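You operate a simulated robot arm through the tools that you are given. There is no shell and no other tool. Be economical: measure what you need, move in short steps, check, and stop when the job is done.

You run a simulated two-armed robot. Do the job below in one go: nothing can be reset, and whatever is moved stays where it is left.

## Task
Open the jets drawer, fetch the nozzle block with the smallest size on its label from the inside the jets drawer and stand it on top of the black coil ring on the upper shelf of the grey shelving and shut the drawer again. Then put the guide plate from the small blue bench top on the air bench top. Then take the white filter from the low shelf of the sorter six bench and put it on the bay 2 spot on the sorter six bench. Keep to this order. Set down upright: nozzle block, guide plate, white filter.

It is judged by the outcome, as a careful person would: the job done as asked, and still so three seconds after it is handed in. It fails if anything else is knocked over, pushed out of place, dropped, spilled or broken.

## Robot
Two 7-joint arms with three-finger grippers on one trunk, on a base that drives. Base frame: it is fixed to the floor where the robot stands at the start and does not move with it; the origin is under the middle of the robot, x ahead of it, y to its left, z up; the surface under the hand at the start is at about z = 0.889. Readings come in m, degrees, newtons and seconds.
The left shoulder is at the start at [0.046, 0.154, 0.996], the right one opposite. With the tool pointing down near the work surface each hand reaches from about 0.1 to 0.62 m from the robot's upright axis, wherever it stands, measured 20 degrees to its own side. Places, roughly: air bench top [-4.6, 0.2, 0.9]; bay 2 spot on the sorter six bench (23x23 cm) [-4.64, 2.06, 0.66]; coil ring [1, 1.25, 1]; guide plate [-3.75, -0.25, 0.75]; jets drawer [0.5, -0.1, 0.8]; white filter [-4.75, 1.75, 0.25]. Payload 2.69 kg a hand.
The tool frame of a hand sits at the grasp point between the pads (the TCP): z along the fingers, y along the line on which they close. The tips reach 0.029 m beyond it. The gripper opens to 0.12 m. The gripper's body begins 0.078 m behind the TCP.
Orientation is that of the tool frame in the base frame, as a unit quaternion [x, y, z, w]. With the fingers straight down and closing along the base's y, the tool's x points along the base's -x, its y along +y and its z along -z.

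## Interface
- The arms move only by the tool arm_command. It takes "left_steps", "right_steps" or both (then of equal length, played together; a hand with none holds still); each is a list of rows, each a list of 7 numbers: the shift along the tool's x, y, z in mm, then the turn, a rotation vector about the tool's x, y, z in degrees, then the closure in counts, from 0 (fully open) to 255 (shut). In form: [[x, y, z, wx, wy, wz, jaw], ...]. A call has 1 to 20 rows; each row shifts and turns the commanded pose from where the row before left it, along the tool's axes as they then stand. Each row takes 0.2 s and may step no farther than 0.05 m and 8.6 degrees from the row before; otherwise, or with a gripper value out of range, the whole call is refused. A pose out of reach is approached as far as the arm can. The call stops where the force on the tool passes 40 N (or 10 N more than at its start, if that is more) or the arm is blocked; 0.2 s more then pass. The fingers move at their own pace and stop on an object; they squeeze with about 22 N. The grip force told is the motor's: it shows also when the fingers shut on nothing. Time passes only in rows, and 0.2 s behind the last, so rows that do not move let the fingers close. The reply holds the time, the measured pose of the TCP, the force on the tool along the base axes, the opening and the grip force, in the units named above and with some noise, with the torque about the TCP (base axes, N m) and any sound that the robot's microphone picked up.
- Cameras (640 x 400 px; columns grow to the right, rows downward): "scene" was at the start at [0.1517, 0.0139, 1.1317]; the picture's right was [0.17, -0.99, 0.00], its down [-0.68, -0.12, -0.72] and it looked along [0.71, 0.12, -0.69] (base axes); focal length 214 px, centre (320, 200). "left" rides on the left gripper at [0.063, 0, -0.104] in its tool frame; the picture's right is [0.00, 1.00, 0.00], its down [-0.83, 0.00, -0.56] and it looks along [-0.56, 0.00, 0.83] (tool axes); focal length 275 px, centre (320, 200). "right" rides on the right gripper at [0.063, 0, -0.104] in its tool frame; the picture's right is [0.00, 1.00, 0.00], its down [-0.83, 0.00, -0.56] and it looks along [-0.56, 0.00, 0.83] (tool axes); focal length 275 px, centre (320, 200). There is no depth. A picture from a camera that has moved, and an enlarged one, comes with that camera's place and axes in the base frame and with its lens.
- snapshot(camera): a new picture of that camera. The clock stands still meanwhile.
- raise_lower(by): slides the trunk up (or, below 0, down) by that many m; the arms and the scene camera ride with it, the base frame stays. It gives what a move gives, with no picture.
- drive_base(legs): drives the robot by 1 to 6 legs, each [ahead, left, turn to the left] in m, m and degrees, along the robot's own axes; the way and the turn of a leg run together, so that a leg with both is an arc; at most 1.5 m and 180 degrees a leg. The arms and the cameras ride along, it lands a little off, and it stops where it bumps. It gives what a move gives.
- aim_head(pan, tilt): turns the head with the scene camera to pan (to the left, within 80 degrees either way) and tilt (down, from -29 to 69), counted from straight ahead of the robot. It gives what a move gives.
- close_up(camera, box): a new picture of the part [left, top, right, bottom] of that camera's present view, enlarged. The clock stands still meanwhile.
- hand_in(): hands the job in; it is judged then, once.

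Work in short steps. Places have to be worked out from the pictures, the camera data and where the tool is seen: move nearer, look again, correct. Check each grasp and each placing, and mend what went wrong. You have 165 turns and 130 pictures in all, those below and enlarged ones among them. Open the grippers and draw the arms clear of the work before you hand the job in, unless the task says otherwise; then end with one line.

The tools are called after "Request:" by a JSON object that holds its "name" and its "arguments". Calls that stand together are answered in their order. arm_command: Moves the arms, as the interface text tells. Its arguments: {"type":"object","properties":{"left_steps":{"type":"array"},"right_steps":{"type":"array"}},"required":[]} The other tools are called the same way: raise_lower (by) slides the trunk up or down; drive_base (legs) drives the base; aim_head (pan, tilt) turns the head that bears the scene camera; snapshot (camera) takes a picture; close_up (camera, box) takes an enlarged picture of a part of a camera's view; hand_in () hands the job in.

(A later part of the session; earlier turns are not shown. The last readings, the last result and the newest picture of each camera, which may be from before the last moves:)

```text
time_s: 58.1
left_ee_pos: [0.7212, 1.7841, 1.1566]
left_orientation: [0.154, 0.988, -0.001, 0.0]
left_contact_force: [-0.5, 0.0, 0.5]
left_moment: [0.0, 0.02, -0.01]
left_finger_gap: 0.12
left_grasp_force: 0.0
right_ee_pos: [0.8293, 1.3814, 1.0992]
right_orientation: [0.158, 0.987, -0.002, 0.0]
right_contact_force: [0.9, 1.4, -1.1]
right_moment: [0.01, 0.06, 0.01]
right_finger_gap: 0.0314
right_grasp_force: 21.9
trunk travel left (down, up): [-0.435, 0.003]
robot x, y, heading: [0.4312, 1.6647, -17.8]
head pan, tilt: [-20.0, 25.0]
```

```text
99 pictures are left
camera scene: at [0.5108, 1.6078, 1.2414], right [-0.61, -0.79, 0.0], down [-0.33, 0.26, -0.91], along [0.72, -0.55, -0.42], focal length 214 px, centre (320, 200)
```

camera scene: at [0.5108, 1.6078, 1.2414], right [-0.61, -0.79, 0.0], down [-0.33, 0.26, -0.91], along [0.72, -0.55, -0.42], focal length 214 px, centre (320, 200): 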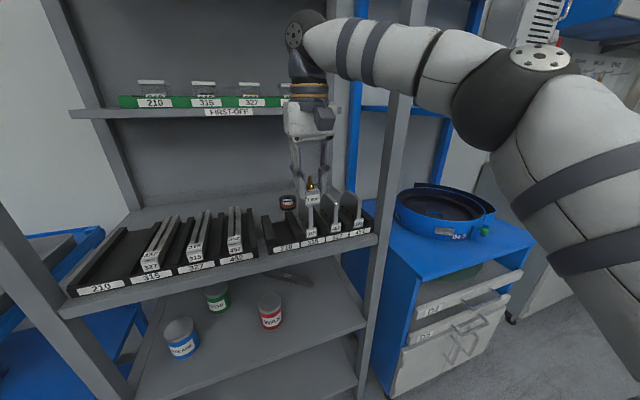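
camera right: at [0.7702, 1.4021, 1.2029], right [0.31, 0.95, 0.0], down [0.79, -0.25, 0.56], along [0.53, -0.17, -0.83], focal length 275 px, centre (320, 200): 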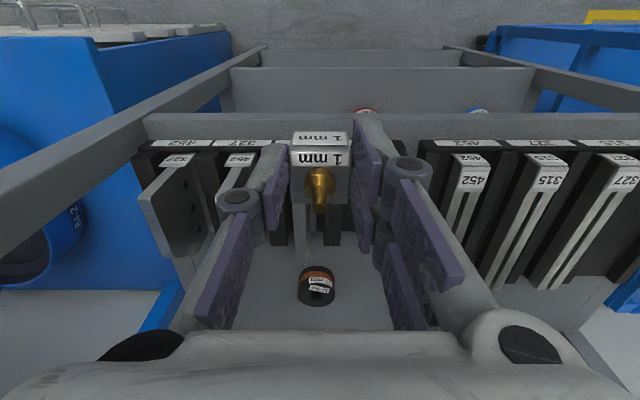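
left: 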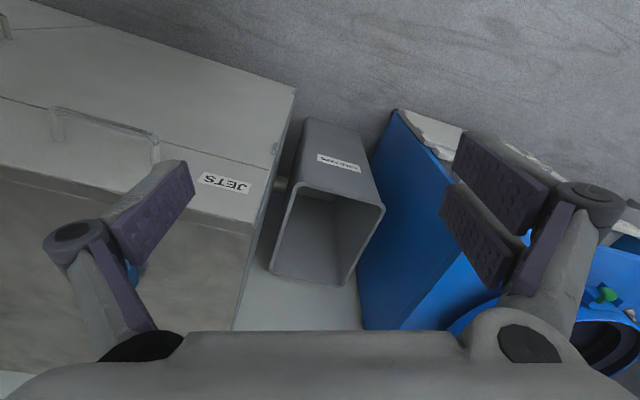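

The forearm would pass close to the right front post if I went straight in. I back off, turn 10° further right and come in from the left, tucking the left hand inward first.

Request:
{"name": "arm_command", "arguments": {"left_steps": [[0, -40, 0, 0, 0, 0, 0], [0, -40, 0, 0, 0, 0, 0]]}}

Request:
{"name": "drive_base", "arguments": {"legs": [[-0.1, 0, 0], [0, 0, -10], [0, 0.173, 0], [0.2, 0, 0]]}}

Request:
{"name": "snapshot", "arguments": {"camera": "scene"}}

Request:
{"name": "snapshot", "arguments": {"camera": "right"}}

```text
time_s: 58.8
left_ee_pos: [0.6967, 1.7076, 1.1558]
left_orientation: [0.154, 0.988, 0.0, 0.0]
left_contact_force: [0.3, 0.2, 0.5]
left_moment: [0.03, -0.01, -0.02]
left_finger_gap: 0.1201
left_grasp_force: 0.0
right_ee_pos: [0.8297, 1.3819, 1.0993]
right_orientation: [0.159, 0.987, -0.001, 0.0]
right_contact_force: [-0.6, 0.2, -1.6]
right_moment: [0.04, 0.01, -0.02]
right_finger_gap: 0.0318
right_grasp_force: 22.5
trunk travel left (down, up): [-0.435, 0.003]
robot x, y, heading: [0.4313, 1.6658, -18.0]
head pan, tilt: [-20.0, 25.0]
```

```text
time_s: 63.4
left_ee_pos: [0.8637, 1.7521, 1.1558]
left_orientation: [0.241, 0.971, 0.0, 0.001]
left_contact_force: [-0.4, -0.1, -0.2]
left_moment: [0.03, 0.02, 0.0]
left_finger_gap: 0.1198
left_grasp_force: 0.1
right_ee_pos: [0.9359, 1.4081, 1.1005]
right_orientation: [0.244, 0.97, -0.002, 0.0]
right_contact_force: [0.7, -0.5, -1.3]
right_moment: [0.01, 0.0, 0.01]
right_finger_gap: 0.0316
right_grasp_force: 22.0
trunk travel left (down, up): [-0.435, 0.003]
robot x, y, heading: [0.596, 1.7551, -27.9]
head pan, tilt: [-20.0, 25.0]
```

```text
98 pictures are left
camera scene: at [0.6623, 1.686, 1.2414], right [-0.74, -0.67, 0.0], down [-0.28, 0.31, -0.91], along [0.61, -0.67, -0.42], focal length 214 px, centre (320, 200)
```

scene: 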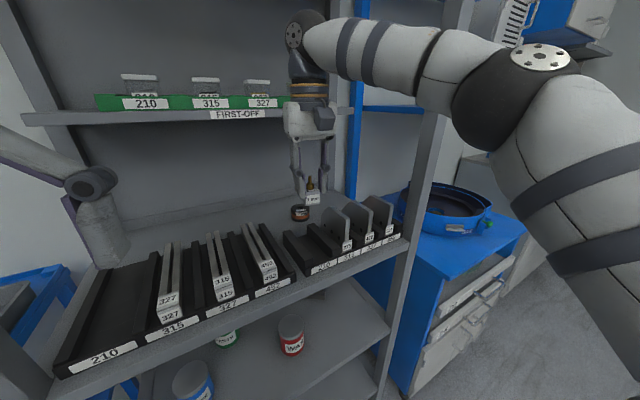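

```text
97 pictures are left
camera right: at [0.8814, 1.4381, 1.2029], right [0.47, 0.88, 0.0], down [0.73, -0.39, 0.56], along [0.49, -0.26, -0.83], focal length 275 px, centre (320, 200)
```

right: 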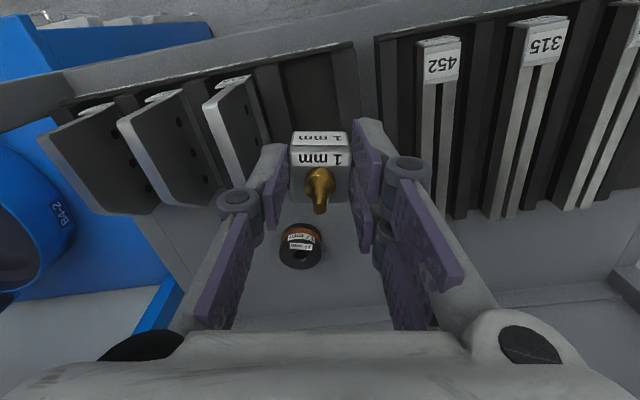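

The approach now runs over the empty 210 slot, with clearance to the post. I drive 0.115 m further and re-check.

Request:
{"name": "drive_base", "arguments": {"legs": [[0.115, 0, 0]]}}

Request:
{"name": "snapshot", "arguments": {"camera": "scene"}}

Request:
{"name": "snapshot", "arguments": {"camera": "right"}}

```text
time_s: 64.6
left_ee_pos: [0.9457, 1.7075, 1.1597]
left_orientation: [0.243, 0.97, -0.001, 0.008]
left_contact_force: [0.2, -0.5, -0.2]
left_moment: [0.01, 0.01, 0.05]
left_finger_gap: 0.1201
left_grasp_force: 0.0
right_ee_pos: [1.0209, 1.3627, 1.1003]
right_orientation: [0.243, 0.97, -0.001, 0.0]
right_contact_force: [-0.5, 0.4, -0.9]
right_moment: [0.02, 0.0, -0.01]
right_finger_gap: 0.0314
right_grasp_force: 21.6
trunk travel left (down, up): [-0.435, 0.003]
robot x, y, heading: [0.6817, 1.7122, -27.6]
head pan, tilt: [-20.0, 25.0]
stopped in leg 1: the robot was blocked; the commanded pose is now the measured one
```

```text
96 pictures are left
camera scene: at [0.7467, 1.6405, 1.2418], right [-0.74, -0.67, 0.0], down [-0.28, 0.31, -0.91], along [0.61, -0.67, -0.42], focal length 214 px, centre (320, 200)
```

scene: 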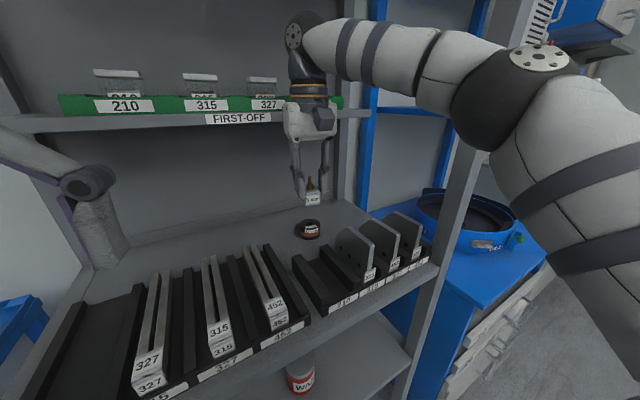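

```text
95 pictures are left
camera right: at [0.9667, 1.3932, 1.2036], right [0.47, 0.88, 0.0], down [0.73, -0.39, 0.56], along [0.49, -0.26, -0.83], focal length 275 px, centre (320, 200)
```

right: 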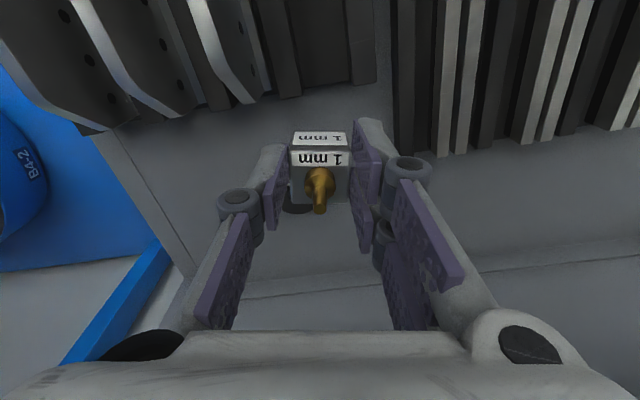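

The base was stopped 2 cm early, likely the left arm touching the shelving post; nothing looks displaced. I back off 1 cm, then use the arm: lower to 1.04 and reach forward over the coil (about [1.085, 1.305], top 0.955).

Request:
{"name": "drive_base", "arguments": {"legs": [[-0.012, 0, 0]]}}

Request:
{"name": "arm_command", "arguments": {"right_steps": [[0, 0, 30, 0, 0, 0, 255], [0, 0, 30, 0, 0, 0, 255], [-25, -5, 0, 0, 0, 0, 255], [-30, -10, 0, 0, 0, 0, 255]]}}

Request:
{"name": "snapshot", "arguments": {"camera": "right"}}

Request:
{"name": "close_up", "arguments": {"camera": "scene", "box": [240, 140, 400, 260]}}

```text
time_s: 65.3
left_ee_pos: [0.9391, 1.7109, 1.1556]
left_orientation: [0.244, 0.97, 0.001, 0.004]
left_contact_force: [0.5, -0.2, 0.8]
left_moment: [-0.04, -0.03, 0.01]
left_finger_gap: 0.1199
left_grasp_force: 0.0
right_ee_pos: [1.0144, 1.3667, 1.0981]
right_orientation: [0.244, 0.97, -0.001, -0.002]
right_contact_force: [-0.3, -0.5, -0.1]
right_moment: [0.0, 0.01, 0.01]
right_finger_gap: 0.0317
right_grasp_force: 21.8
trunk travel left (down, up): [-0.435, 0.003]
robot x, y, heading: [0.6718, 1.7146, -27.8]
head pan, tilt: [-20.0, 25.0]
```

```text
time_s: 66.3
left_ee_pos: [0.9404, 1.7119, 1.1579]
left_orientation: [0.243, 0.97, 0.0, 0.003]
left_contact_force: [0.4, 0.0, 0.1]
left_moment: [-0.02, -0.02, -0.02]
left_finger_gap: 0.1198
left_grasp_force: 0.0
right_ee_pos: [1.0573, 1.3277, 1.0384]
right_orientation: [0.244, 0.97, -0.002, -0.002]
right_contact_force: [-0.2, -0.7, -2.0]
right_moment: [0.03, 0.03, 0.0]
right_finger_gap: 0.0318
right_grasp_force: 22.1
trunk travel left (down, up): [-0.435, 0.003]
robot x, y, heading: [0.6748, 1.7155, -28.0]
head pan, tilt: [-20.0, 25.0]
```

```text
94 pictures are left
camera right: at [1.0025, 1.3582, 1.1421], right [0.47, 0.88, 0.0], down [0.74, -0.39, 0.55], along [0.49, -0.26, -0.83], focal length 275 px, centre (320, 200)
```

right: 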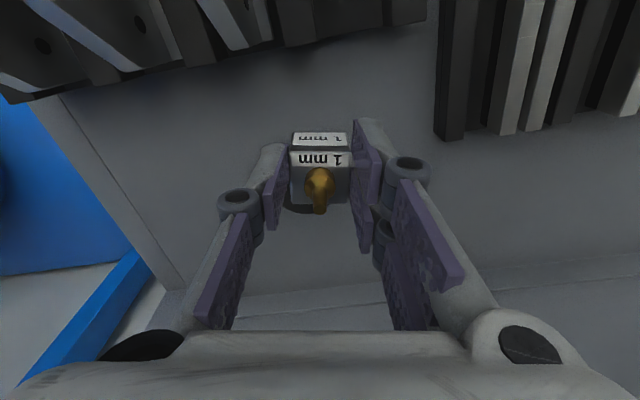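

```text
3.33 times, centred on (320, 200) of scene
camera zoom: at [0.7412, 1.6447, 1.2413], right [-0.74, -0.67, 0.0], down [-0.28, 0.31, -0.91], along [0.61, -0.67, -0.42], focal length 715 px, centre (320, 200)
```

zoom: 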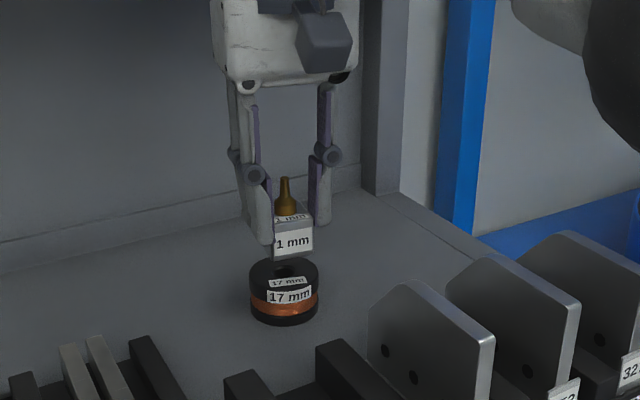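

The coil is about 34 mm ahead and 6 mm right of the block now. I move over it and view again.

Request:
{"name": "arm_command", "arguments": {"right_steps": [[-17, -3, 0, 0, 0, 0, 255], [-17, -3, 0, 0, 0, 0, 255], [0, 0, 20, 0, 0, 0, 255]]}}

Request:
{"name": "close_up", "arguments": {"camera": "right", "box": [240, 110, 400, 230]}}

Request:
{"name": "close_up", "arguments": {"camera": "scene", "box": [260, 160, 360, 260]}}

```text
time_s: 67.1
left_ee_pos: [0.9399, 1.7103, 1.1575]
left_orientation: [0.244, 0.97, 0.0, 0.003]
left_contact_force: [0.2, -0.4, 0.7]
left_moment: [-0.03, 0.02, -0.04]
left_finger_gap: 0.1199
left_grasp_force: 0.1
right_ee_pos: [1.0636, 1.3151, 1.0173]
right_orientation: [0.244, 0.97, -0.002, -0.002]
right_contact_force: [0.2, 0.6, -0.8]
right_moment: [-0.02, 0.02, -0.01]
right_finger_gap: 0.0319
right_grasp_force: 22.2
right hand out of reach, approached as far as the arm can: row 1, 2
trunk travel left (down, up): [-0.435, 0.003]
robot x, y, heading: [0.6694, 1.7169, -27.7]
head pan, tilt: [-20.0, 25.0]
```

```text
3.33 times, centred on (320, 170) of right
camera zoom: at [1.0085, 1.3459, 1.1198], right [0.47, 0.88, 0.0], down [0.74, -0.39, 0.55], along [0.49, -0.26, -0.83], focal length 918 px, centre (320, 300)
```

zoom: 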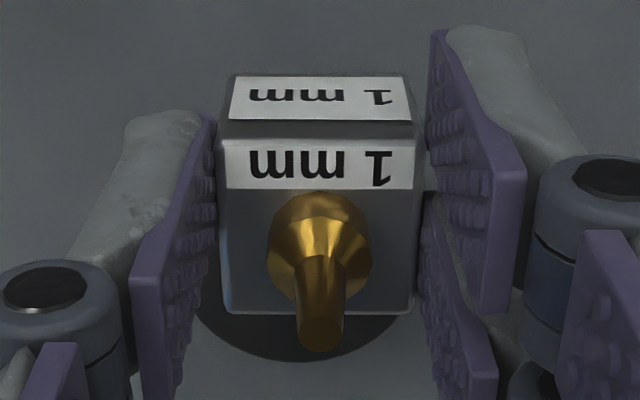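

```text
4.00 times, centred on (310, 210) of scene
camera zoom: at [0.7409, 1.6444, 1.2413], right [-0.74, -0.67, 0.0], down [-0.28, 0.31, -0.91], along [0.61, -0.67, -0.42], focal length 858 px, centre (360, 160)
```

zoom: 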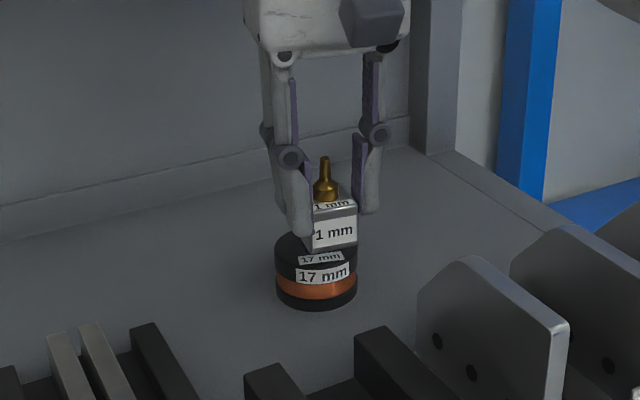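

The arm is at its reach limit; the coil's top seems to be nearer [1.10, 1.292, 0.943], so about 4.5 cm more is needed. I look at what blocked the base on the left side.

Request:
{"name": "aim_head", "arguments": {"pan": 60, "tilt": 35}}

Request:
{"name": "snapshot", "arguments": {"camera": "scene"}}

Request:
{"name": "aim_head", "arguments": {"pan": 0, "tilt": 69}}

Request:
{"name": "snapshot", "arguments": {"camera": "scene"}}

```text
time_s: 68.7
left_ee_pos: [0.9389, 1.7106, 1.1569]
left_orientation: [0.244, 0.97, 0.0, 0.004]
left_contact_force: [0.9, 0.7, 0.4]
left_moment: [-0.02, -0.02, -0.01]
left_finger_gap: 0.1201
left_grasp_force: 0.0
right_ee_pos: [1.0617, 1.317, 1.0164]
right_orientation: [0.244, 0.97, -0.001, -0.001]
right_contact_force: [0.2, -0.2, -1.2]
right_moment: [0.02, -0.01, -0.01]
right_finger_gap: 0.0315
right_grasp_force: 21.4
trunk travel left (down, up): [-0.435, 0.003]
robot x, y, heading: [0.6728, 1.7168, -27.5]
head pan, tilt: [60.0, 35.0]
```

```text
90 pictures are left
camera scene: at [0.7531, 1.7598, 1.2257], right [0.53, -0.85, 0.0], down [-0.49, -0.31, -0.82], along [0.69, 0.44, -0.57], focal length 214 px, centre (320, 200)
```

scene: 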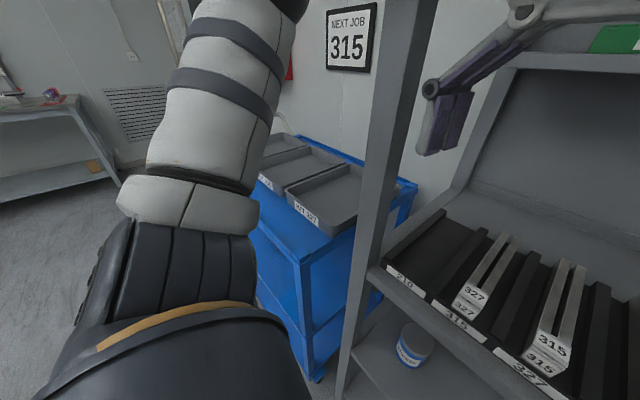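

```text
time_s: 70.0
left_ee_pos: [0.9423, 1.7104, 1.1553]
left_orientation: [0.24, 0.971, 0.002, 0.005]
left_contact_force: [58.1, -35.2, -34.9]
left_moment: [3.42, 4.52, 1.17]
left_finger_gap: 0.1203
left_grasp_force: 0.1
right_ee_pos: [1.0629, 1.3152, 1.016]
right_orientation: [0.244, 0.97, -0.001, -0.002]
right_contact_force: [-0.2, -0.1, -1.2]
right_moment: [0.0, 0.0, -0.02]
right_finger_gap: 0.0315
right_grasp_force: 21.9
trunk travel left (down, up): [-0.435, 0.003]
robot x, y, heading: [0.675, 1.716, -27.8]
head pan, tilt: [0.0, 68.8]
```

```text
89 pictures are left
camera scene: at [0.7497, 1.6973, 1.1978], right [-0.21, -0.98, 0.0], down [-0.8, 0.17, -0.58], along [0.57, -0.12, -0.81], focal length 214 px, centre (320, 200)
```

scene: 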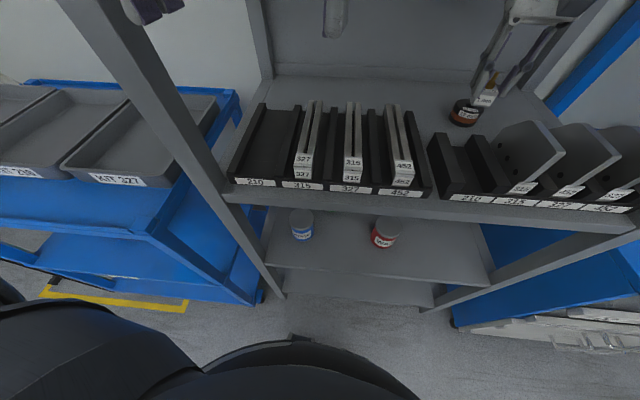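

The head has swung against the tucked left hand (58 N), and the left forearm was what met the left post. I turn the head away, then draw the right hand back and up over the plates.

Request:
{"name": "aim_head", "arguments": {"pan": -20, "tilt": 25}}

Request:
{"name": "arm_command", "arguments": {"right_steps": [[25, 5, 0, 0, 0, 0, 255], [25, 5, -20, 0, 0, 0, 255], [0, 0, -40, 0, 0, 0, 255], [0, 0, -30, 0, 0, 0, 255]]}}

```text
time_s: 71.1
left_ee_pos: [0.9387, 1.711, 1.1574]
left_orientation: [0.244, 0.97, -0.001, 0.004]
left_contact_force: [1.0, 0.4, -0.1]
left_moment: [0.01, 0.0, 0.06]
left_finger_gap: 0.12
left_grasp_force: 0.2
right_ee_pos: [1.0621, 1.3164, 1.0176]
right_orientation: [0.243, 0.97, -0.002, -0.001]
right_contact_force: [0.6, 0.0, -0.3]
right_moment: [0.01, 0.05, -0.01]
right_finger_gap: 0.0317
right_grasp_force: 21.8
trunk travel left (down, up): [-0.435, 0.003]
robot x, y, heading: [0.6737, 1.7158, -27.8]
head pan, tilt: [-20.0, 25.0]
```

```text
time_s: 72.1
left_ee_pos: [0.9387, 1.7119, 1.1569]
left_orientation: [0.244, 0.97, 0.0, 0.004]
left_contact_force: [-0.5, -0.3, 0.4]
left_moment: [0.01, -0.02, -0.02]
left_finger_gap: 0.1201
left_grasp_force: 0.1
right_ee_pos: [1.0226, 1.3472, 1.1069]
right_orientation: [0.243, 0.97, -0.002, -0.001]
right_contact_force: [0.1, -0.1, -1.0]
right_moment: [-0.01, 0.03, -0.01]
right_finger_gap: 0.0316
right_grasp_force: 22.2
trunk travel left (down, up): [-0.435, 0.003]
robot x, y, heading: [0.6731, 1.7173, -27.8]
head pan, tilt: [-20.0, 25.0]
```

Now I back the base off 0.25 m and swing the left hand out to the left side, away from head and post.

Request:
{"name": "drive_base", "arguments": {"legs": [[-0.25, 0, 0]]}}

Request:
{"name": "arm_command", "arguments": {"left_steps": [[0, 45, 0, 0, 0, 0, 0], [0, 45, 0, 0, 0, 0, 0], [0, 45, 10, 0, 0, 0, 0], [0, 45, 10, 0, 0, 0, 0], [20, 40, 10, 0, 0, 0, 0], [25, 40, 10, 0, 0, 0, 0], [25, 40, 0, 0, 0, 0, 0], [30, 30, 0, 0, 0, 0, 0], [30, 20, 0, 0, 0, 0, 0], [30, 0, 0, 0, 0, 0, 0]]}}

Request:
{"name": "aim_head", "arguments": {"pan": 50, "tilt": 25}}

Request:
{"name": "snapshot", "arguments": {"camera": "scene"}}

```text
time_s: 73.9
left_ee_pos: [0.716, 1.8287, 1.1573]
left_orientation: [0.244, 0.97, 0.0, 0.004]
left_contact_force: [0.2, 0.7, -0.5]
left_moment: [-0.04, 0.0, 0.01]
left_finger_gap: 0.1199
left_grasp_force: 0.1
right_ee_pos: [0.7984, 1.467, 1.1066]
right_orientation: [0.244, 0.97, -0.002, -0.001]
right_contact_force: [-1.0, 0.4, -0.6]
right_moment: [0.02, 0.02, 0.0]
right_finger_gap: 0.0313
right_grasp_force: 21.8
trunk travel left (down, up): [-0.435, 0.003]
robot x, y, heading: [0.4459, 1.8313, -27.8]
head pan, tilt: [-20.0, 25.0]
```

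```text
time_s: 76.1
left_ee_pos: [0.7941, 2.0348, 1.0392]
left_orientation: [0.243, 0.97, 0.0, 0.004]
left_contact_force: [0.2, 0.2, 1.1]
left_moment: [0.0, 0.0, 0.01]
left_finger_gap: 0.1199
left_grasp_force: 0.1
left hand out of reach, approached as far as the arm can: row 5, 6, 7, 8, 9, 10
right_ee_pos: [0.8002, 1.4654, 1.1074]
right_orientation: [0.244, 0.97, -0.001, -0.001]
right_contact_force: [-0.1, -0.2, -1.8]
right_moment: [-0.02, 0.03, -0.04]
right_finger_gap: 0.0314
right_grasp_force: 22.1
trunk travel left (down, up): [-0.435, 0.003]
robot x, y, heading: [0.4503, 1.8315, -28.0]
head pan, tilt: [-20.0, 25.0]
```

```text
time_s: 77.5
left_ee_pos: [0.7937, 2.035, 1.0391]
left_orientation: [0.243, 0.97, 0.001, 0.003]
left_contact_force: [1.0, 0.8, -0.2]
left_moment: [0.0, -0.02, 0.0]
left_finger_gap: 0.1201
left_grasp_force: 0.1
right_ee_pos: [0.7996, 1.4657, 1.1055]
right_orientation: [0.243, 0.97, -0.001, -0.001]
right_contact_force: [0.4, -0.3, -0.3]
right_moment: [0.03, 0.01, 0.0]
right_finger_gap: 0.0314
right_grasp_force: 21.6
trunk travel left (down, up): [-0.435, 0.003]
robot x, y, heading: [0.4526, 1.8343, -27.7]
head pan, tilt: [50.0, 25.0]
```

```text
88 pictures are left
camera scene: at [0.5408, 1.8651, 1.2414], right [0.38, -0.93, 0.0], down [-0.39, -0.16, -0.91], along [0.84, 0.34, -0.42], focal length 214 px, centre (320, 200)
```

scene: 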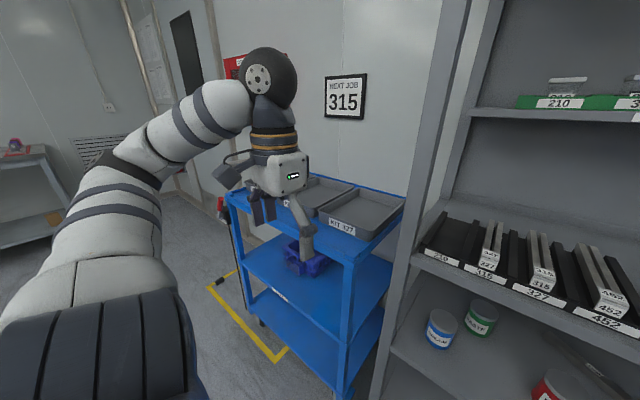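

The left hand is still too far forward. Lower down it should be able to fold closer to the trunk, so I lower it and draw it back.

Request:
{"name": "arm_command", "arguments": {"left_steps": [[0, -30, 40, 0, 0, 0, 0], [0, -30, 40, 0, 0, 0, 0], [0, -30, 20, 0, 0, 0, 0], [20, 0, 0, 0, 0, 0, 0], [20, 0, 0, 0, 0, 0, 0]]}}

Request:
{"name": "snapshot", "arguments": {"camera": "scene"}}

```text
time_s: 78.7
left_ee_pos: [0.7527, 1.9599, 0.9521]
left_orientation: [0.243, 0.97, 0.0, 0.003]
left_contact_force: [0.3, 0.5, -0.1]
left_moment: [-0.02, -0.01, 0.0]
left_finger_gap: 0.12
left_grasp_force: 0.0
left hand out of reach, approached as far as the arm can: row 4, 5
right_ee_pos: [0.7992, 1.4658, 1.1062]
right_orientation: [0.244, 0.97, -0.002, -0.001]
right_contact_force: [0.4, -0.4, -0.9]
right_moment: [-0.01, 0.03, 0.03]
right_finger_gap: 0.0319
right_grasp_force: 22.4
trunk travel left (down, up): [-0.435, 0.003]
robot x, y, heading: [0.4527, 1.8342, -27.5]
head pan, tilt: [50.0, 25.0]
```

```text
87 pictures are left
camera scene: at [0.5407, 1.8651, 1.2415], right [0.38, -0.93, 0.0], down [-0.39, -0.16, -0.91], along [0.84, 0.34, -0.42], focal length 214 px, centre (320, 200)
```

scene: 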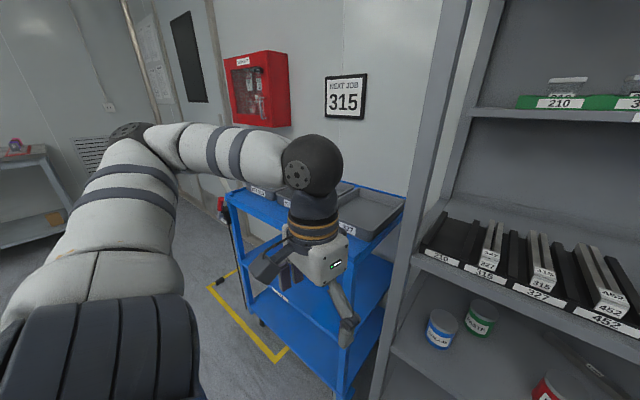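

The left hand's yaw limits it. I yaw it outward 64° so the arm can then reach sideways to the left.

Request:
{"name": "arm_command", "arguments": {"left_steps": [[0, 0, 0, 0, 0, -8, 0], [0, 0, 0, 0, 0, -8, 0], [0, 0, 0, 0, 0, -8, 0], [0, 0, 0, 0, 0, -8, 0], [0, 0, 0, 0, 0, -8, 0], [0, 0, 0, 0, 0, -8, 0], [0, 0, 0, 0, 0, -8, 0], [0, 0, 0, 0, 0, -8, 0], [0, 40, 0, 0, 0, 0, 0], [0, 40, 0, 0, 0, 0, 0], [0, 40, 0, 0, 0, 0, 0], [0, 40, 0, 0, 0, 0, 0]]}}

```text
time_s: 81.3
left_ee_pos: [0.7393, 2.0413, 0.9887]
left_orientation: [-0.307, 0.952, -0.002, 0.003]
left_contact_force: [0.1, -0.9, 0.5]
left_moment: [0.01, -0.04, 0.0]
left_finger_gap: 0.1201
left_grasp_force: 0.0
left hand out of reach, approached as far as the arm can: row 9, 10, 11, 12
right_ee_pos: [0.7995, 1.4656, 1.1069]
right_orientation: [0.242, 0.97, -0.002, -0.002]
right_contact_force: [0.2, 0.6, -1.0]
right_moment: [-0.01, -0.01, 0.01]
right_finger_gap: 0.0316
right_grasp_force: 22.1
trunk travel left (down, up): [-0.435, 0.003]
robot x, y, heading: [0.4494, 1.8358, -27.8]
head pan, tilt: [50.0, 25.0]
```

It helped a little. I now push the commanded pose further straight to the left.

Request:
{"name": "arm_command", "arguments": {"left_steps": [[-43, 20, 0, 0, 0, 0, 0], [-43, 20, 0, 0, 0, 0, 0], [-43, 20, 0, 0, 0, 0, 0]]}}

Request:
{"name": "snapshot", "arguments": {"camera": "scene"}}

```text
time_s: 82.1
left_ee_pos: [0.8165, 2.1281, 0.9838]
left_orientation: [-0.306, 0.952, -0.003, 0.003]
left_contact_force: [0.1, 0.6, -0.7]
left_moment: [0.0, 0.0, 0.02]
left_finger_gap: 0.1201
left_grasp_force: 0.1
left hand out of reach, approached as far as the arm can: row 1
right_ee_pos: [0.8001, 1.4651, 1.1059]
right_orientation: [0.244, 0.97, -0.002, -0.002]
right_contact_force: [0.3, 0.5, -0.8]
right_moment: [0.0, 0.04, -0.02]
right_finger_gap: 0.0317
right_grasp_force: 22.4
trunk travel left (down, up): [-0.435, 0.003]
robot x, y, heading: [0.4486, 1.8334, -27.6]
head pan, tilt: [50.0, 25.0]
```

```text
86 pictures are left
camera scene: at [0.542, 1.8651, 1.2412], right [0.38, -0.93, 0.0], down [-0.39, -0.16, -0.91], along [0.84, 0.34, -0.42], focal length 214 px, centre (320, 200)
```

scene: 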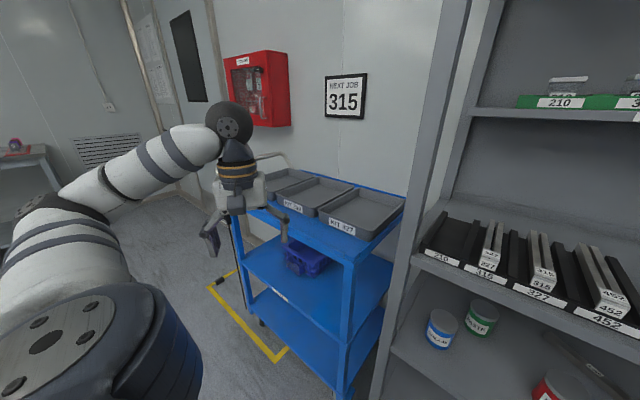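

Good, it can go sideways now. I move it further back-left and raise it above cart level.

Request:
{"name": "arm_command", "arguments": {"left_steps": [[0, 40, -10, 0, 0, 0, 0], [0, 40, -30, 0, 0, 0, 0], [-10, 30, -35, 0, 0, 0, 0], [-15, 0, -40, 0, 0, 0, 0]]}}

Request:
{"name": "snapshot", "arguments": {"camera": "scene"}}

```text
time_s: 83.1
left_ee_pos: [0.7659, 2.2371, 1.085]
left_orientation: [-0.307, 0.952, -0.002, 0.003]
left_contact_force: [0.3, 0.0, -0.1]
left_moment: [-0.02, -0.02, 0.01]
left_finger_gap: 0.1199
left_grasp_force: 0.0
left hand out of reach, approached as far as the arm can: row 4
right_ee_pos: [0.8003, 1.4666, 1.1066]
right_orientation: [0.243, 0.97, -0.002, -0.001]
right_contact_force: [0.7, 0.4, -1.3]
right_moment: [0.0, 0.03, 0.0]
right_finger_gap: 0.0315
right_grasp_force: 22.3
trunk travel left (down, up): [-0.435, 0.003]
robot x, y, heading: [0.4489, 1.8302, -27.7]
head pan, tilt: [50.0, 25.0]
```

```text
85 pictures are left
camera scene: at [0.541, 1.8652, 1.2414], right [0.38, -0.93, 0.0], down [-0.39, -0.16, -0.91], along [0.84, 0.34, -0.42], focal length 214 px, centre (320, 200)
```

scene: 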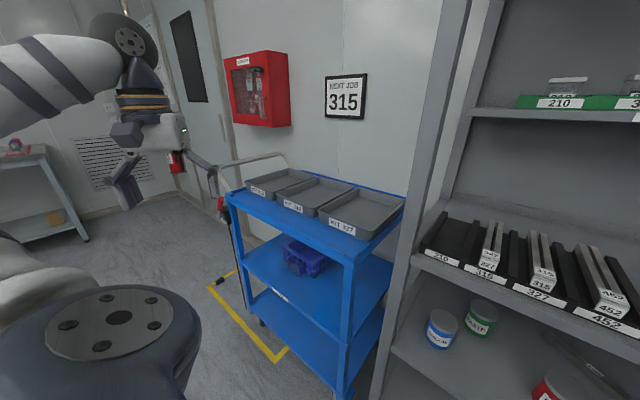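

The left arm is now clear. I drive 0.30 m forward so the coil comes into the right hand's reach, then look.

Request:
{"name": "aim_head", "arguments": {"pan": -20, "tilt": 30}}

Request:
{"name": "drive_base", "arguments": {"legs": [[0.2, 0, 0], [0.105, 0, 0]]}}

Request:
{"name": "snapshot", "arguments": {"camera": "scene"}}

Request:
{"name": "snapshot", "arguments": {"camera": "right"}}

```text
time_s: 84.5
left_ee_pos: [0.7658, 2.2366, 1.0842]
left_orientation: [-0.307, 0.952, -0.002, 0.003]
left_contact_force: [-0.1, -0.4, 0.6]
left_moment: [0.01, -0.03, 0.02]
left_finger_gap: 0.1198
left_grasp_force: 0.1
right_ee_pos: [0.8004, 1.4659, 1.107]
right_orientation: [0.243, 0.97, -0.002, -0.002]
right_contact_force: [0.0, -0.2, -1.1]
right_moment: [0.0, 0.0, 0.02]
right_finger_gap: 0.0318
right_grasp_force: 21.7
trunk travel left (down, up): [-0.435, 0.003]
robot x, y, heading: [0.4496, 1.8332, -28.0]
head pan, tilt: [-20.0, 30.0]
```

```text
time_s: 87.0
left_ee_pos: [1.0405, 2.0931, 1.0834]
left_orientation: [-0.306, 0.952, -0.004, 0.004]
left_contact_force: [0.6, -0.4, 0.0]
left_moment: [0.0, -0.02, 0.0]
left_finger_gap: 0.1199
left_grasp_force: 0.0
right_ee_pos: [1.0704, 1.3228, 1.1054]
right_orientation: [0.242, 0.97, -0.002, -0.008]
right_contact_force: [-0.3, 0.6, -1.1]
right_moment: [-0.03, -0.02, 0.03]
right_finger_gap: 0.032
right_grasp_force: 21.6
trunk travel left (down, up): [-0.435, 0.003]
robot x, y, heading: [0.7191, 1.6903, -28.2]
head pan, tilt: [-20.0, 30.0]
stopped in leg 2: the force on the tool passed its limit at 53 N (the readings are from after the stop); the commanded pose is now the measured one
```

```text
84 pictures are left
camera scene: at [0.7884, 1.6197, 1.2334], right [-0.74, -0.67, 0.0], down [-0.34, 0.37, -0.87], along [0.58, -0.64, -0.5], focal length 214 px, centre (320, 200)
```

scene: 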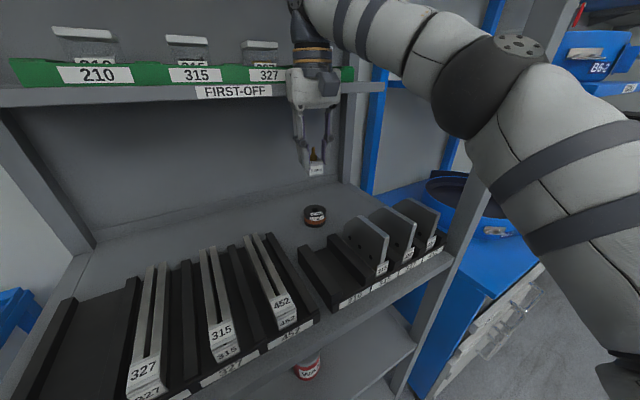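

```text
83 pictures are left
camera right: at [1.0162, 1.3527, 1.2094], right [0.47, 0.89, -0.01], down [0.74, -0.39, 0.54], along [0.48, -0.26, -0.84], focal length 275 px, centre (320, 200)
```

right: 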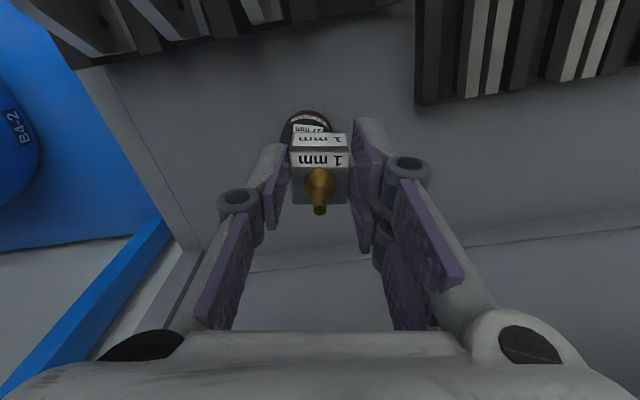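

The tool met something at 53 N near the end: probably the FIRST-OFF shelf edge against the gripper body. I look up at that spot.

Request:
{"name": "aim_head", "arguments": {"pan": -20, "tilt": 5}}

Request:
{"name": "close_up", "arguments": {"camera": "scene", "box": [200, 120, 440, 320]}}

```text
time_s: 87.9
left_ee_pos: [1.0385, 2.0932, 1.0829]
left_orientation: [-0.306, 0.952, -0.002, 0.003]
left_contact_force: [-0.5, 0.8, 0.5]
left_moment: [-0.02, -0.03, 0.01]
left_finger_gap: 0.1198
left_grasp_force: 0.1
right_ee_pos: [1.0702, 1.3224, 1.105]
right_orientation: [0.241, 0.97, -0.003, -0.008]
right_contact_force: [0.1, -0.3, -0.7]
right_moment: [0.03, 0.01, 0.0]
right_finger_gap: 0.0314
right_grasp_force: 22.3
trunk travel left (down, up): [-0.435, 0.003]
robot x, y, heading: [0.7196, 1.6898, -27.7]
head pan, tilt: [-20.0, 5.0]
```

```text
2.00 times, centred on (320, 220) of scene
camera zoom: at [0.7895, 1.6186, 1.2738], right [-0.74, -0.67, 0.0], down [-0.06, 0.07, -1.0], along [0.67, -0.74, -0.09], focal length 429 px, centre (320, 160)
```

zoom: 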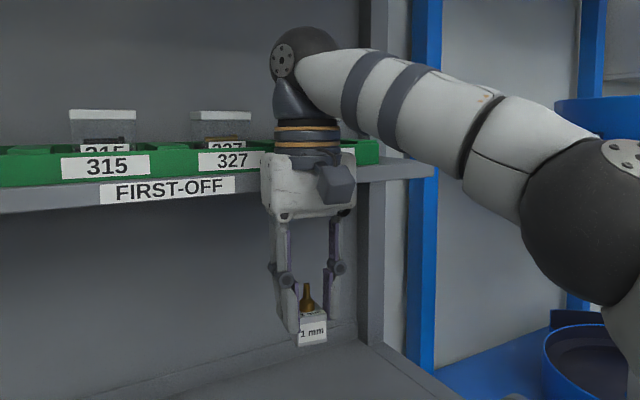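

The gripper body touches the FIRST-OFF shelf edge, so the coil cannot be reached with the tool vertical. Plan: set the block down on the free shelf strip in front-left of the coil, regrasp it with the hand pitched about 30° back, then place it. I back 27 mm and left 25 mm, then lower to 0.975.

Request:
{"name": "arm_command", "arguments": {"right_steps": [[14, 12, 0, 0, 0, 0, 255], [13, 13, 0, 0, 0, 0, 255], [0, 0, 45, 0, 0, 0, 255], [0, 0, 45, 0, 0, 0, 255], [0, 0, 40, 0, 0, 0, 255]]}}

Request:
{"name": "aim_head", "arguments": {"pan": -20, "tilt": 30}}

Request:
{"name": "close_up", "arguments": {"camera": "scene", "box": [220, 120, 420, 270]}}

Request:
{"name": "snapshot", "arguments": {"camera": "right"}}

```text
time_s: 89.1
left_ee_pos: [1.0408, 2.0921, 1.0833]
left_orientation: [-0.306, 0.952, -0.002, 0.002]
left_contact_force: [0.1, -0.5, 0.0]
left_moment: [-0.01, 0.01, 0.02]
left_finger_gap: 0.12
left_grasp_force: 0.2
right_ee_pos: [1.0556, 1.3563, 0.9742]
right_orientation: [0.243, 0.97, -0.002, -0.008]
right_contact_force: [0.5, -1.0, 0.4]
right_moment: [0.02, 0.03, 0.0]
right_finger_gap: 0.0315
right_grasp_force: 22.0
trunk travel left (down, up): [-0.435, 0.003]
robot x, y, heading: [0.7195, 1.6881, -27.7]
head pan, tilt: [-20.0, 5.0]
```

```text
time_s: 90.0
left_ee_pos: [1.0396, 2.0924, 1.0835]
left_orientation: [-0.306, 0.952, -0.003, 0.003]
left_contact_force: [0.0, -0.1, 0.6]
left_moment: [-0.01, 0.0, 0.01]
left_finger_gap: 0.1204
left_grasp_force: 0.0
right_ee_pos: [1.0562, 1.3569, 0.9771]
right_orientation: [0.241, 0.97, -0.002, -0.007]
right_contact_force: [0.9, -0.6, -1.2]
right_moment: [0.01, 0.0, -0.04]
right_finger_gap: 0.0314
right_grasp_force: 21.7
trunk travel left (down, up): [-0.435, 0.003]
robot x, y, heading: [0.7191, 1.6893, -28.0]
head pan, tilt: [-20.0, 30.0]
```

```text
2.67 times, centred on (320, 195) of scene
camera zoom: at [0.7885, 1.6197, 1.2335], right [-0.74, -0.67, 0.0], down [-0.33, 0.37, -0.87], along [0.58, -0.64, -0.5], focal length 572 px, centre (320, 213)
```

zoom: 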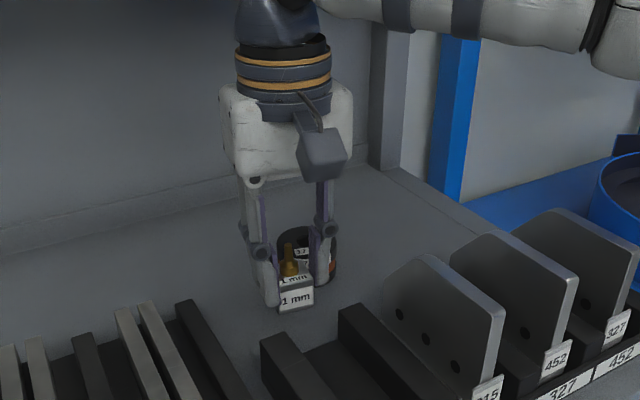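

```text
80 pictures are left
camera right: at [1.0024, 1.386, 1.0803], right [0.47, 0.89, -0.01], down [0.74, -0.39, 0.55], along [0.48, -0.26, -0.84], focal length 275 px, centre (320, 200)
```

right: 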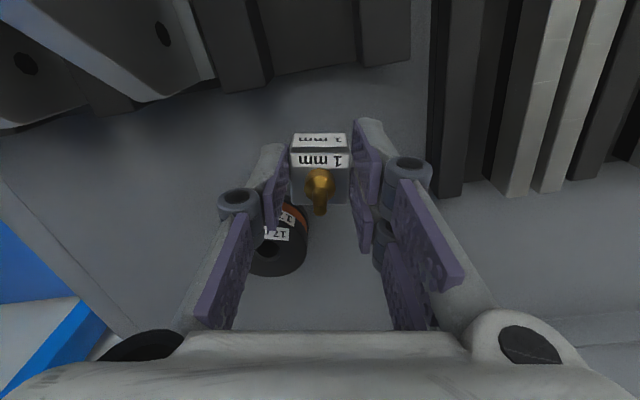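

There is room: coil gap about 3 cm. I lower in small rows until the block touches the shelf.

Request:
{"name": "arm_command", "arguments": {"right_steps": [[0, 0, 18, 0, 0, 0, 255], [0, 0, 5, 0, 0, 0, 255], [0, 0, 4, 0, 0, 0, 255], [0, 0, 4, 0, 0, 0, 255]]}}

Request:
{"name": "close_up", "arguments": {"camera": "scene", "box": [270, 170, 370, 250]}}

```text
time_s: 91.0
left_ee_pos: [1.0374, 2.0943, 1.0846]
left_orientation: [-0.306, 0.952, -0.004, 0.006]
left_contact_force: [-0.2, 0.1, -0.6]
left_moment: [0.0, 0.04, 0.04]
left_finger_gap: 0.1202
left_grasp_force: 0.0
right_ee_pos: [1.0552, 1.3574, 0.9492]
right_orientation: [0.243, 0.97, -0.001, -0.004]
right_contact_force: [-1.1, -3.6, 22.7]
right_moment: [-0.15, -0.09, -0.12]
right_finger_gap: 0.0322
right_grasp_force: 21.8
trunk travel left (down, up): [-0.435, 0.003]
robot x, y, heading: [0.7245, 1.6863, -27.9]
head pan, tilt: [-20.0, 30.0]
```

```text
5.00 times, centred on (320, 210) of scene
camera zoom: at [0.7866, 1.6207, 1.2341], right [-0.74, -0.67, 0.0], down [-0.33, 0.37, -0.87], along [0.58, -0.64, -0.5], focal length 1072 px, centre (320, 150)
```

zoom: 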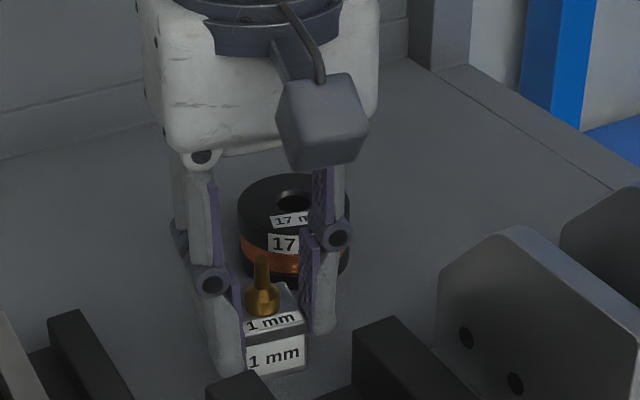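

The block rests on the shelf (contact at TCP z 0.949). I open the fingers moderately, pitch the hand 22° back about the TCP, raise 4 mm and regrip.

Request:
{"name": "arm_command", "arguments": {"right_steps": [[0, 0, -2, 0, 0, 0, 255], [0, 0, 0, 0, 0, 0, 140], [0, 0, 0, 0, 0, 0, 140], [0, 0, -3, 0, 0, 0, 140], [0, 0, 0, 0, -5.5, 0, 140], [0, 0, 0, 0, -5.5, 0, 140], [0, 0, 0, 0, -5.5, 0, 140], [0, 0, 0, 0, -5.5, 0, 140], [0, 0, 0, 0, 0, 0, 140]]}}

Request:
{"name": "close_up", "arguments": {"camera": "scene", "box": [240, 140, 400, 260]}}

Request:
{"name": "snapshot", "arguments": {"camera": "right"}}

```text
time_s: 93.0
left_ee_pos: [1.0399, 2.0933, 1.084]
left_orientation: [-0.306, 0.952, -0.002, 0.002]
left_contact_force: [0.3, 0.2, -0.3]
left_moment: [0.04, -0.01, 0.02]
left_finger_gap: 0.1201
left_grasp_force: 0.1
right_ee_pos: [1.0552, 1.3577, 0.9496]
right_orientation: [0.237, 0.954, -0.048, 0.178]
right_contact_force: [-0.4, 0.4, 0.0]
right_moment: [0.01, 0.04, 0.0]
right_finger_gap: 0.0544
right_grasp_force: 0.0
trunk travel left (down, up): [-0.435, 0.003]
robot x, y, heading: [0.7232, 1.6901, -27.8]
head pan, tilt: [-20.0, 30.0]
```

```text
3.33 times, centred on (320, 200) of scene
camera zoom: at [0.7886, 1.6197, 1.2334], right [-0.74, -0.67, 0.0], down [-0.34, 0.37, -0.87], along [0.58, -0.64, -0.5], focal length 715 px, centre (320, 200)
```

zoom: 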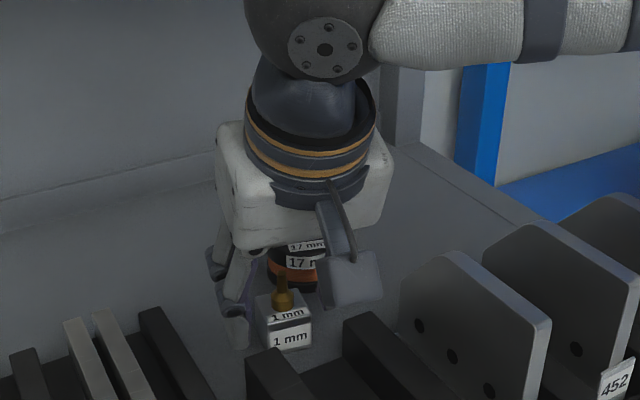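

```text
77 pictures are left
camera right: at [0.971, 1.4036, 1.0229], right [0.47, 0.89, -0.01], down [0.51, -0.26, 0.82], along [0.72, -0.39, -0.57], focal length 275 px, centre (320, 200)
```

right: 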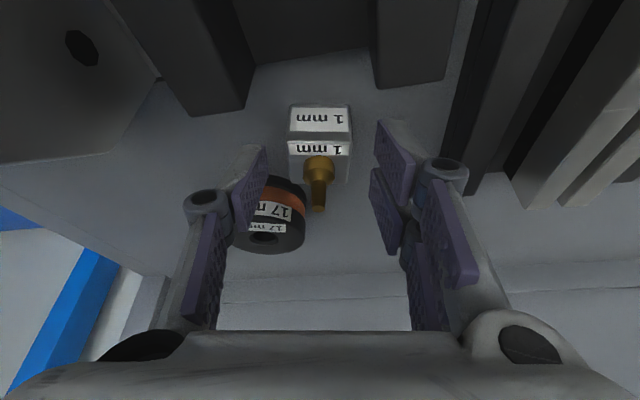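

The block stands upright between the opened fingers. I close on it in this pitched pose and lift 40 mm straight up.

Request:
{"name": "arm_command", "arguments": {"right_steps": [[4, 0, 2, 0, 0, 0, 140], [0, 0, 0, 0, 0, 0, 255], [0, 0, 0, 0, 0, 0, 255], [0, 0, 0, 0, 0, 0, 255], [-7, 0, -19, 0, 0, 0, 255], [-8, 0, -19, 0, 0, 0, 255]]}}

Request:
{"name": "close_up", "arguments": {"camera": "scene", "box": [240, 140, 400, 260]}}

Request:
{"name": "snapshot", "arguments": {"camera": "right"}}

```text
time_s: 94.4
left_ee_pos: [1.0398, 2.093, 1.084]
left_orientation: [-0.307, 0.952, -0.005, 0.004]
left_contact_force: [0.1, -0.5, 0.6]
left_moment: [-0.02, 0.0, -0.01]
left_finger_gap: 0.1199
left_grasp_force: 0.0
right_ee_pos: [1.0534, 1.3601, 0.988]
right_orientation: [0.237, 0.954, -0.047, 0.178]
right_contact_force: [-1.3, -0.8, -0.9]
right_moment: [0.0, 0.01, 0.01]
right_finger_gap: 0.0314
right_grasp_force: 22.1
trunk travel left (down, up): [-0.435, 0.003]
robot x, y, heading: [0.7183, 1.6926, -27.7]
head pan, tilt: [-20.0, 30.0]
```

```text
3.33 times, centred on (320, 200) of scene
camera zoom: at [0.7884, 1.6198, 1.2335], right [-0.74, -0.67, 0.0], down [-0.34, 0.37, -0.87], along [0.58, -0.64, -0.5], focal length 715 px, centre (320, 200)
```

zoom: 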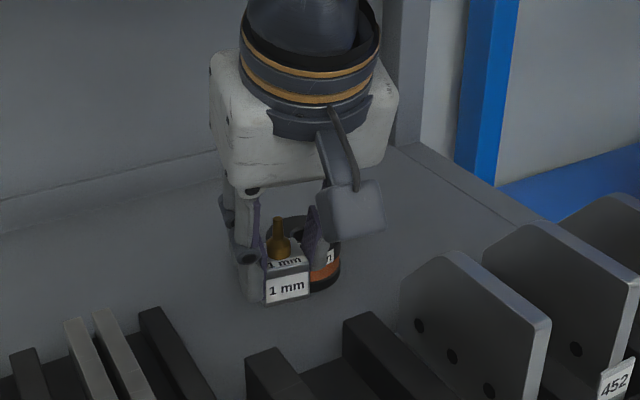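

```text
75 pictures are left
camera right: at [0.9692, 1.4054, 1.0612], right [0.47, 0.89, -0.01], down [0.51, -0.26, 0.82], along [0.72, -0.39, -0.57], focal length 275 px, centre (320, 200)
```

right: 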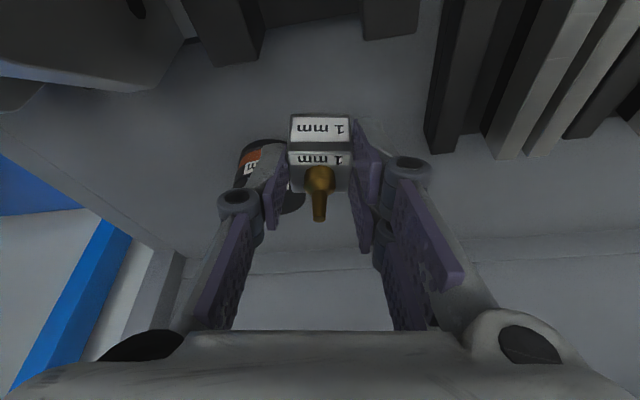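

Held upright and pitched. The coil centre is about 66 mm ahead and 35 mm right of the block; I raise 10 mm and move over it.

Request:
{"name": "arm_command", "arguments": {"right_steps": [[-4, 0, -9, 0, 0, 0, 255], [-21, -12, 8, 0, 0, 0, 255], [-21, -12, 8, 0, 0, 0, 255], [-20, -11, 8, 0, 0, 0, 255]]}}

Request:
{"name": "close_up", "arguments": {"camera": "scene", "box": [260, 150, 380, 240]}}

Request:
{"name": "close_up", "arguments": {"camera": "right", "box": [220, 80, 420, 240]}}

```text
time_s: 95.4
left_ee_pos: [1.0396, 2.0931, 1.0832]
left_orientation: [-0.306, 0.952, -0.003, 0.003]
left_contact_force: [0.0, 0.5, -0.4]
left_moment: [0.01, 0.02, 0.01]
left_finger_gap: 0.1199
left_grasp_force: 0.1
right_ee_pos: [1.0968, 1.2969, 0.9967]
right_orientation: [0.237, 0.953, -0.05, 0.179]
right_contact_force: [0.5, -0.3, -1.1]
right_moment: [0.04, -0.02, 0.05]
right_finger_gap: 0.0318
right_grasp_force: 22.6
trunk travel left (down, up): [-0.435, 0.003]
robot x, y, heading: [0.7237, 1.6911, -27.9]
head pan, tilt: [-20.0, 30.0]
```

```text
4.44 times, centred on (320, 195) of scene
camera zoom: at [0.7888, 1.6194, 1.2334], right [-0.74, -0.67, 0.0], down [-0.34, 0.37, -0.87], along [0.58, -0.64, -0.5], focal length 953 px, centre (320, 222)
```

zoom: 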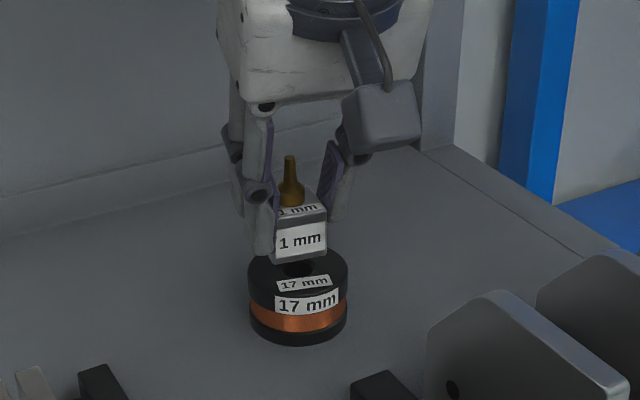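

```text
2.50 times, centred on (320, 160) of right
camera zoom: at [1.0117, 1.3427, 1.071], right [0.46, 0.89, -0.01], down [0.51, -0.26, 0.82], along [0.72, -0.39, -0.57], focal length 688 px, centre (320, 300)
```

zoom: 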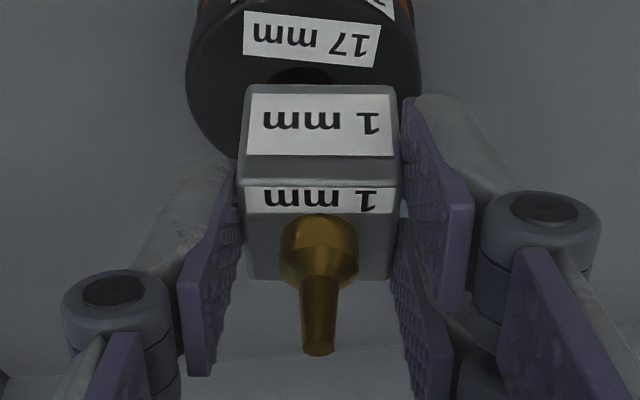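

The block is almost over the coil; I correct 4 mm back and 4 mm right, then lower in small rows to contact.

Request:
{"name": "arm_command", "arguments": {"right_steps": [[4, -4, -1, 0, 0, 0, 255], [3, 0, 7, 0, 0, 0, 255], [1, 0, 3, 0, 0, 0, 255], [1, 0, 3, 0, 0, 0, 255], [0.7, 0, 1.9, 0, 0, 0, 255]]}}

Request:
{"name": "close_up", "arguments": {"camera": "scene", "box": [260, 150, 380, 240]}}

```text
time_s: 96.6
left_ee_pos: [1.0391, 2.0936, 1.0839]
left_orientation: [-0.306, 0.952, -0.004, 0.003]
left_contact_force: [0.6, -0.5, -0.2]
left_moment: [0.01, -0.01, 0.0]
left_finger_gap: 0.1199
left_grasp_force: 0.1
right_ee_pos: [1.0893, 1.2943, 0.9818]
right_orientation: [0.237, 0.954, -0.048, 0.179]
right_contact_force: [0.6, -0.3, 4.8]
right_moment: [0.02, 0.02, 0.02]
right_finger_gap: 0.0318
right_grasp_force: 22.2
trunk travel left (down, up): [-0.435, 0.003]
robot x, y, heading: [0.7188, 1.6911, -27.7]
head pan, tilt: [-20.0, 30.0]
```

```text
4.44 times, centred on (320, 195) of scene
camera zoom: at [0.7881, 1.62, 1.2336], right [-0.74, -0.67, 0.0], down [-0.34, 0.37, -0.87], along [0.58, -0.64, -0.5], focal length 953 px, centre (320, 222)
```

zoom: 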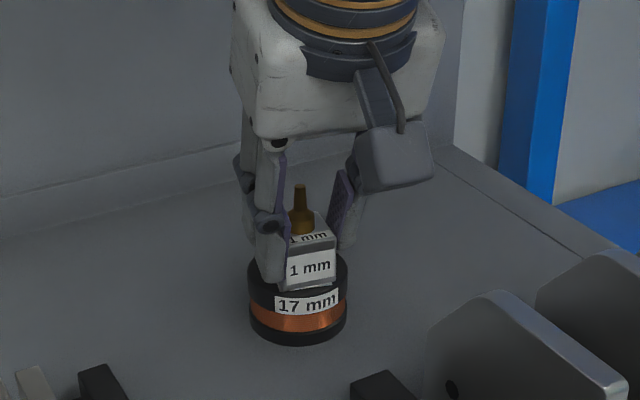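

The block sits on the coil (5 N contact) and looks centred. I open the fingers and retreat along the tool axis.

Request:
{"name": "arm_command", "arguments": {"right_steps": [[0, 0, 0, 0, 0, 0, 200], [0, 0, 0, 0, 0, 0, 150], [0, 0, 0, 0, 0, 0, 130], [0, 0, -20, 0, 0, 0, 130], [0, 0, -40, 0, 0, 0, 130], [20, 0, -40, 0, 0, 0, 130]]}}

Request:
{"name": "close_up", "arguments": {"camera": "scene", "box": [260, 150, 380, 240]}}

```text
time_s: 98.0
left_ee_pos: [1.0392, 2.0934, 1.0844]
left_orientation: [-0.306, 0.952, -0.003, 0.003]
left_contact_force: [-0.2, -0.1, 0.6]
left_moment: [0.0, -0.03, -0.03]
left_finger_gap: 0.1196
left_grasp_force: 0.1
right_ee_pos: [1.0403, 1.32, 1.069]
right_orientation: [0.237, 0.954, -0.048, 0.178]
right_contact_force: [-0.4, 0.4, -0.5]
right_moment: [0.01, -0.02, -0.01]
right_finger_gap: 0.0587
right_grasp_force: 0.2
trunk travel left (down, up): [-0.435, 0.003]
robot x, y, heading: [0.727, 1.6897, -28.1]
head pan, tilt: [-20.0, 30.0]
```

```text
4.44 times, centred on (320, 195) of scene
camera zoom: at [0.7875, 1.6201, 1.2336], right [-0.74, -0.67, 0.0], down [-0.33, 0.37, -0.87], along [0.58, -0.64, -0.5], focal length 953 px, centre (320, 222)
```

zoom: 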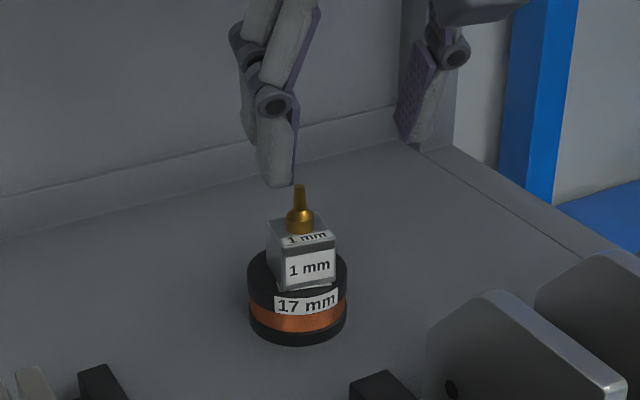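

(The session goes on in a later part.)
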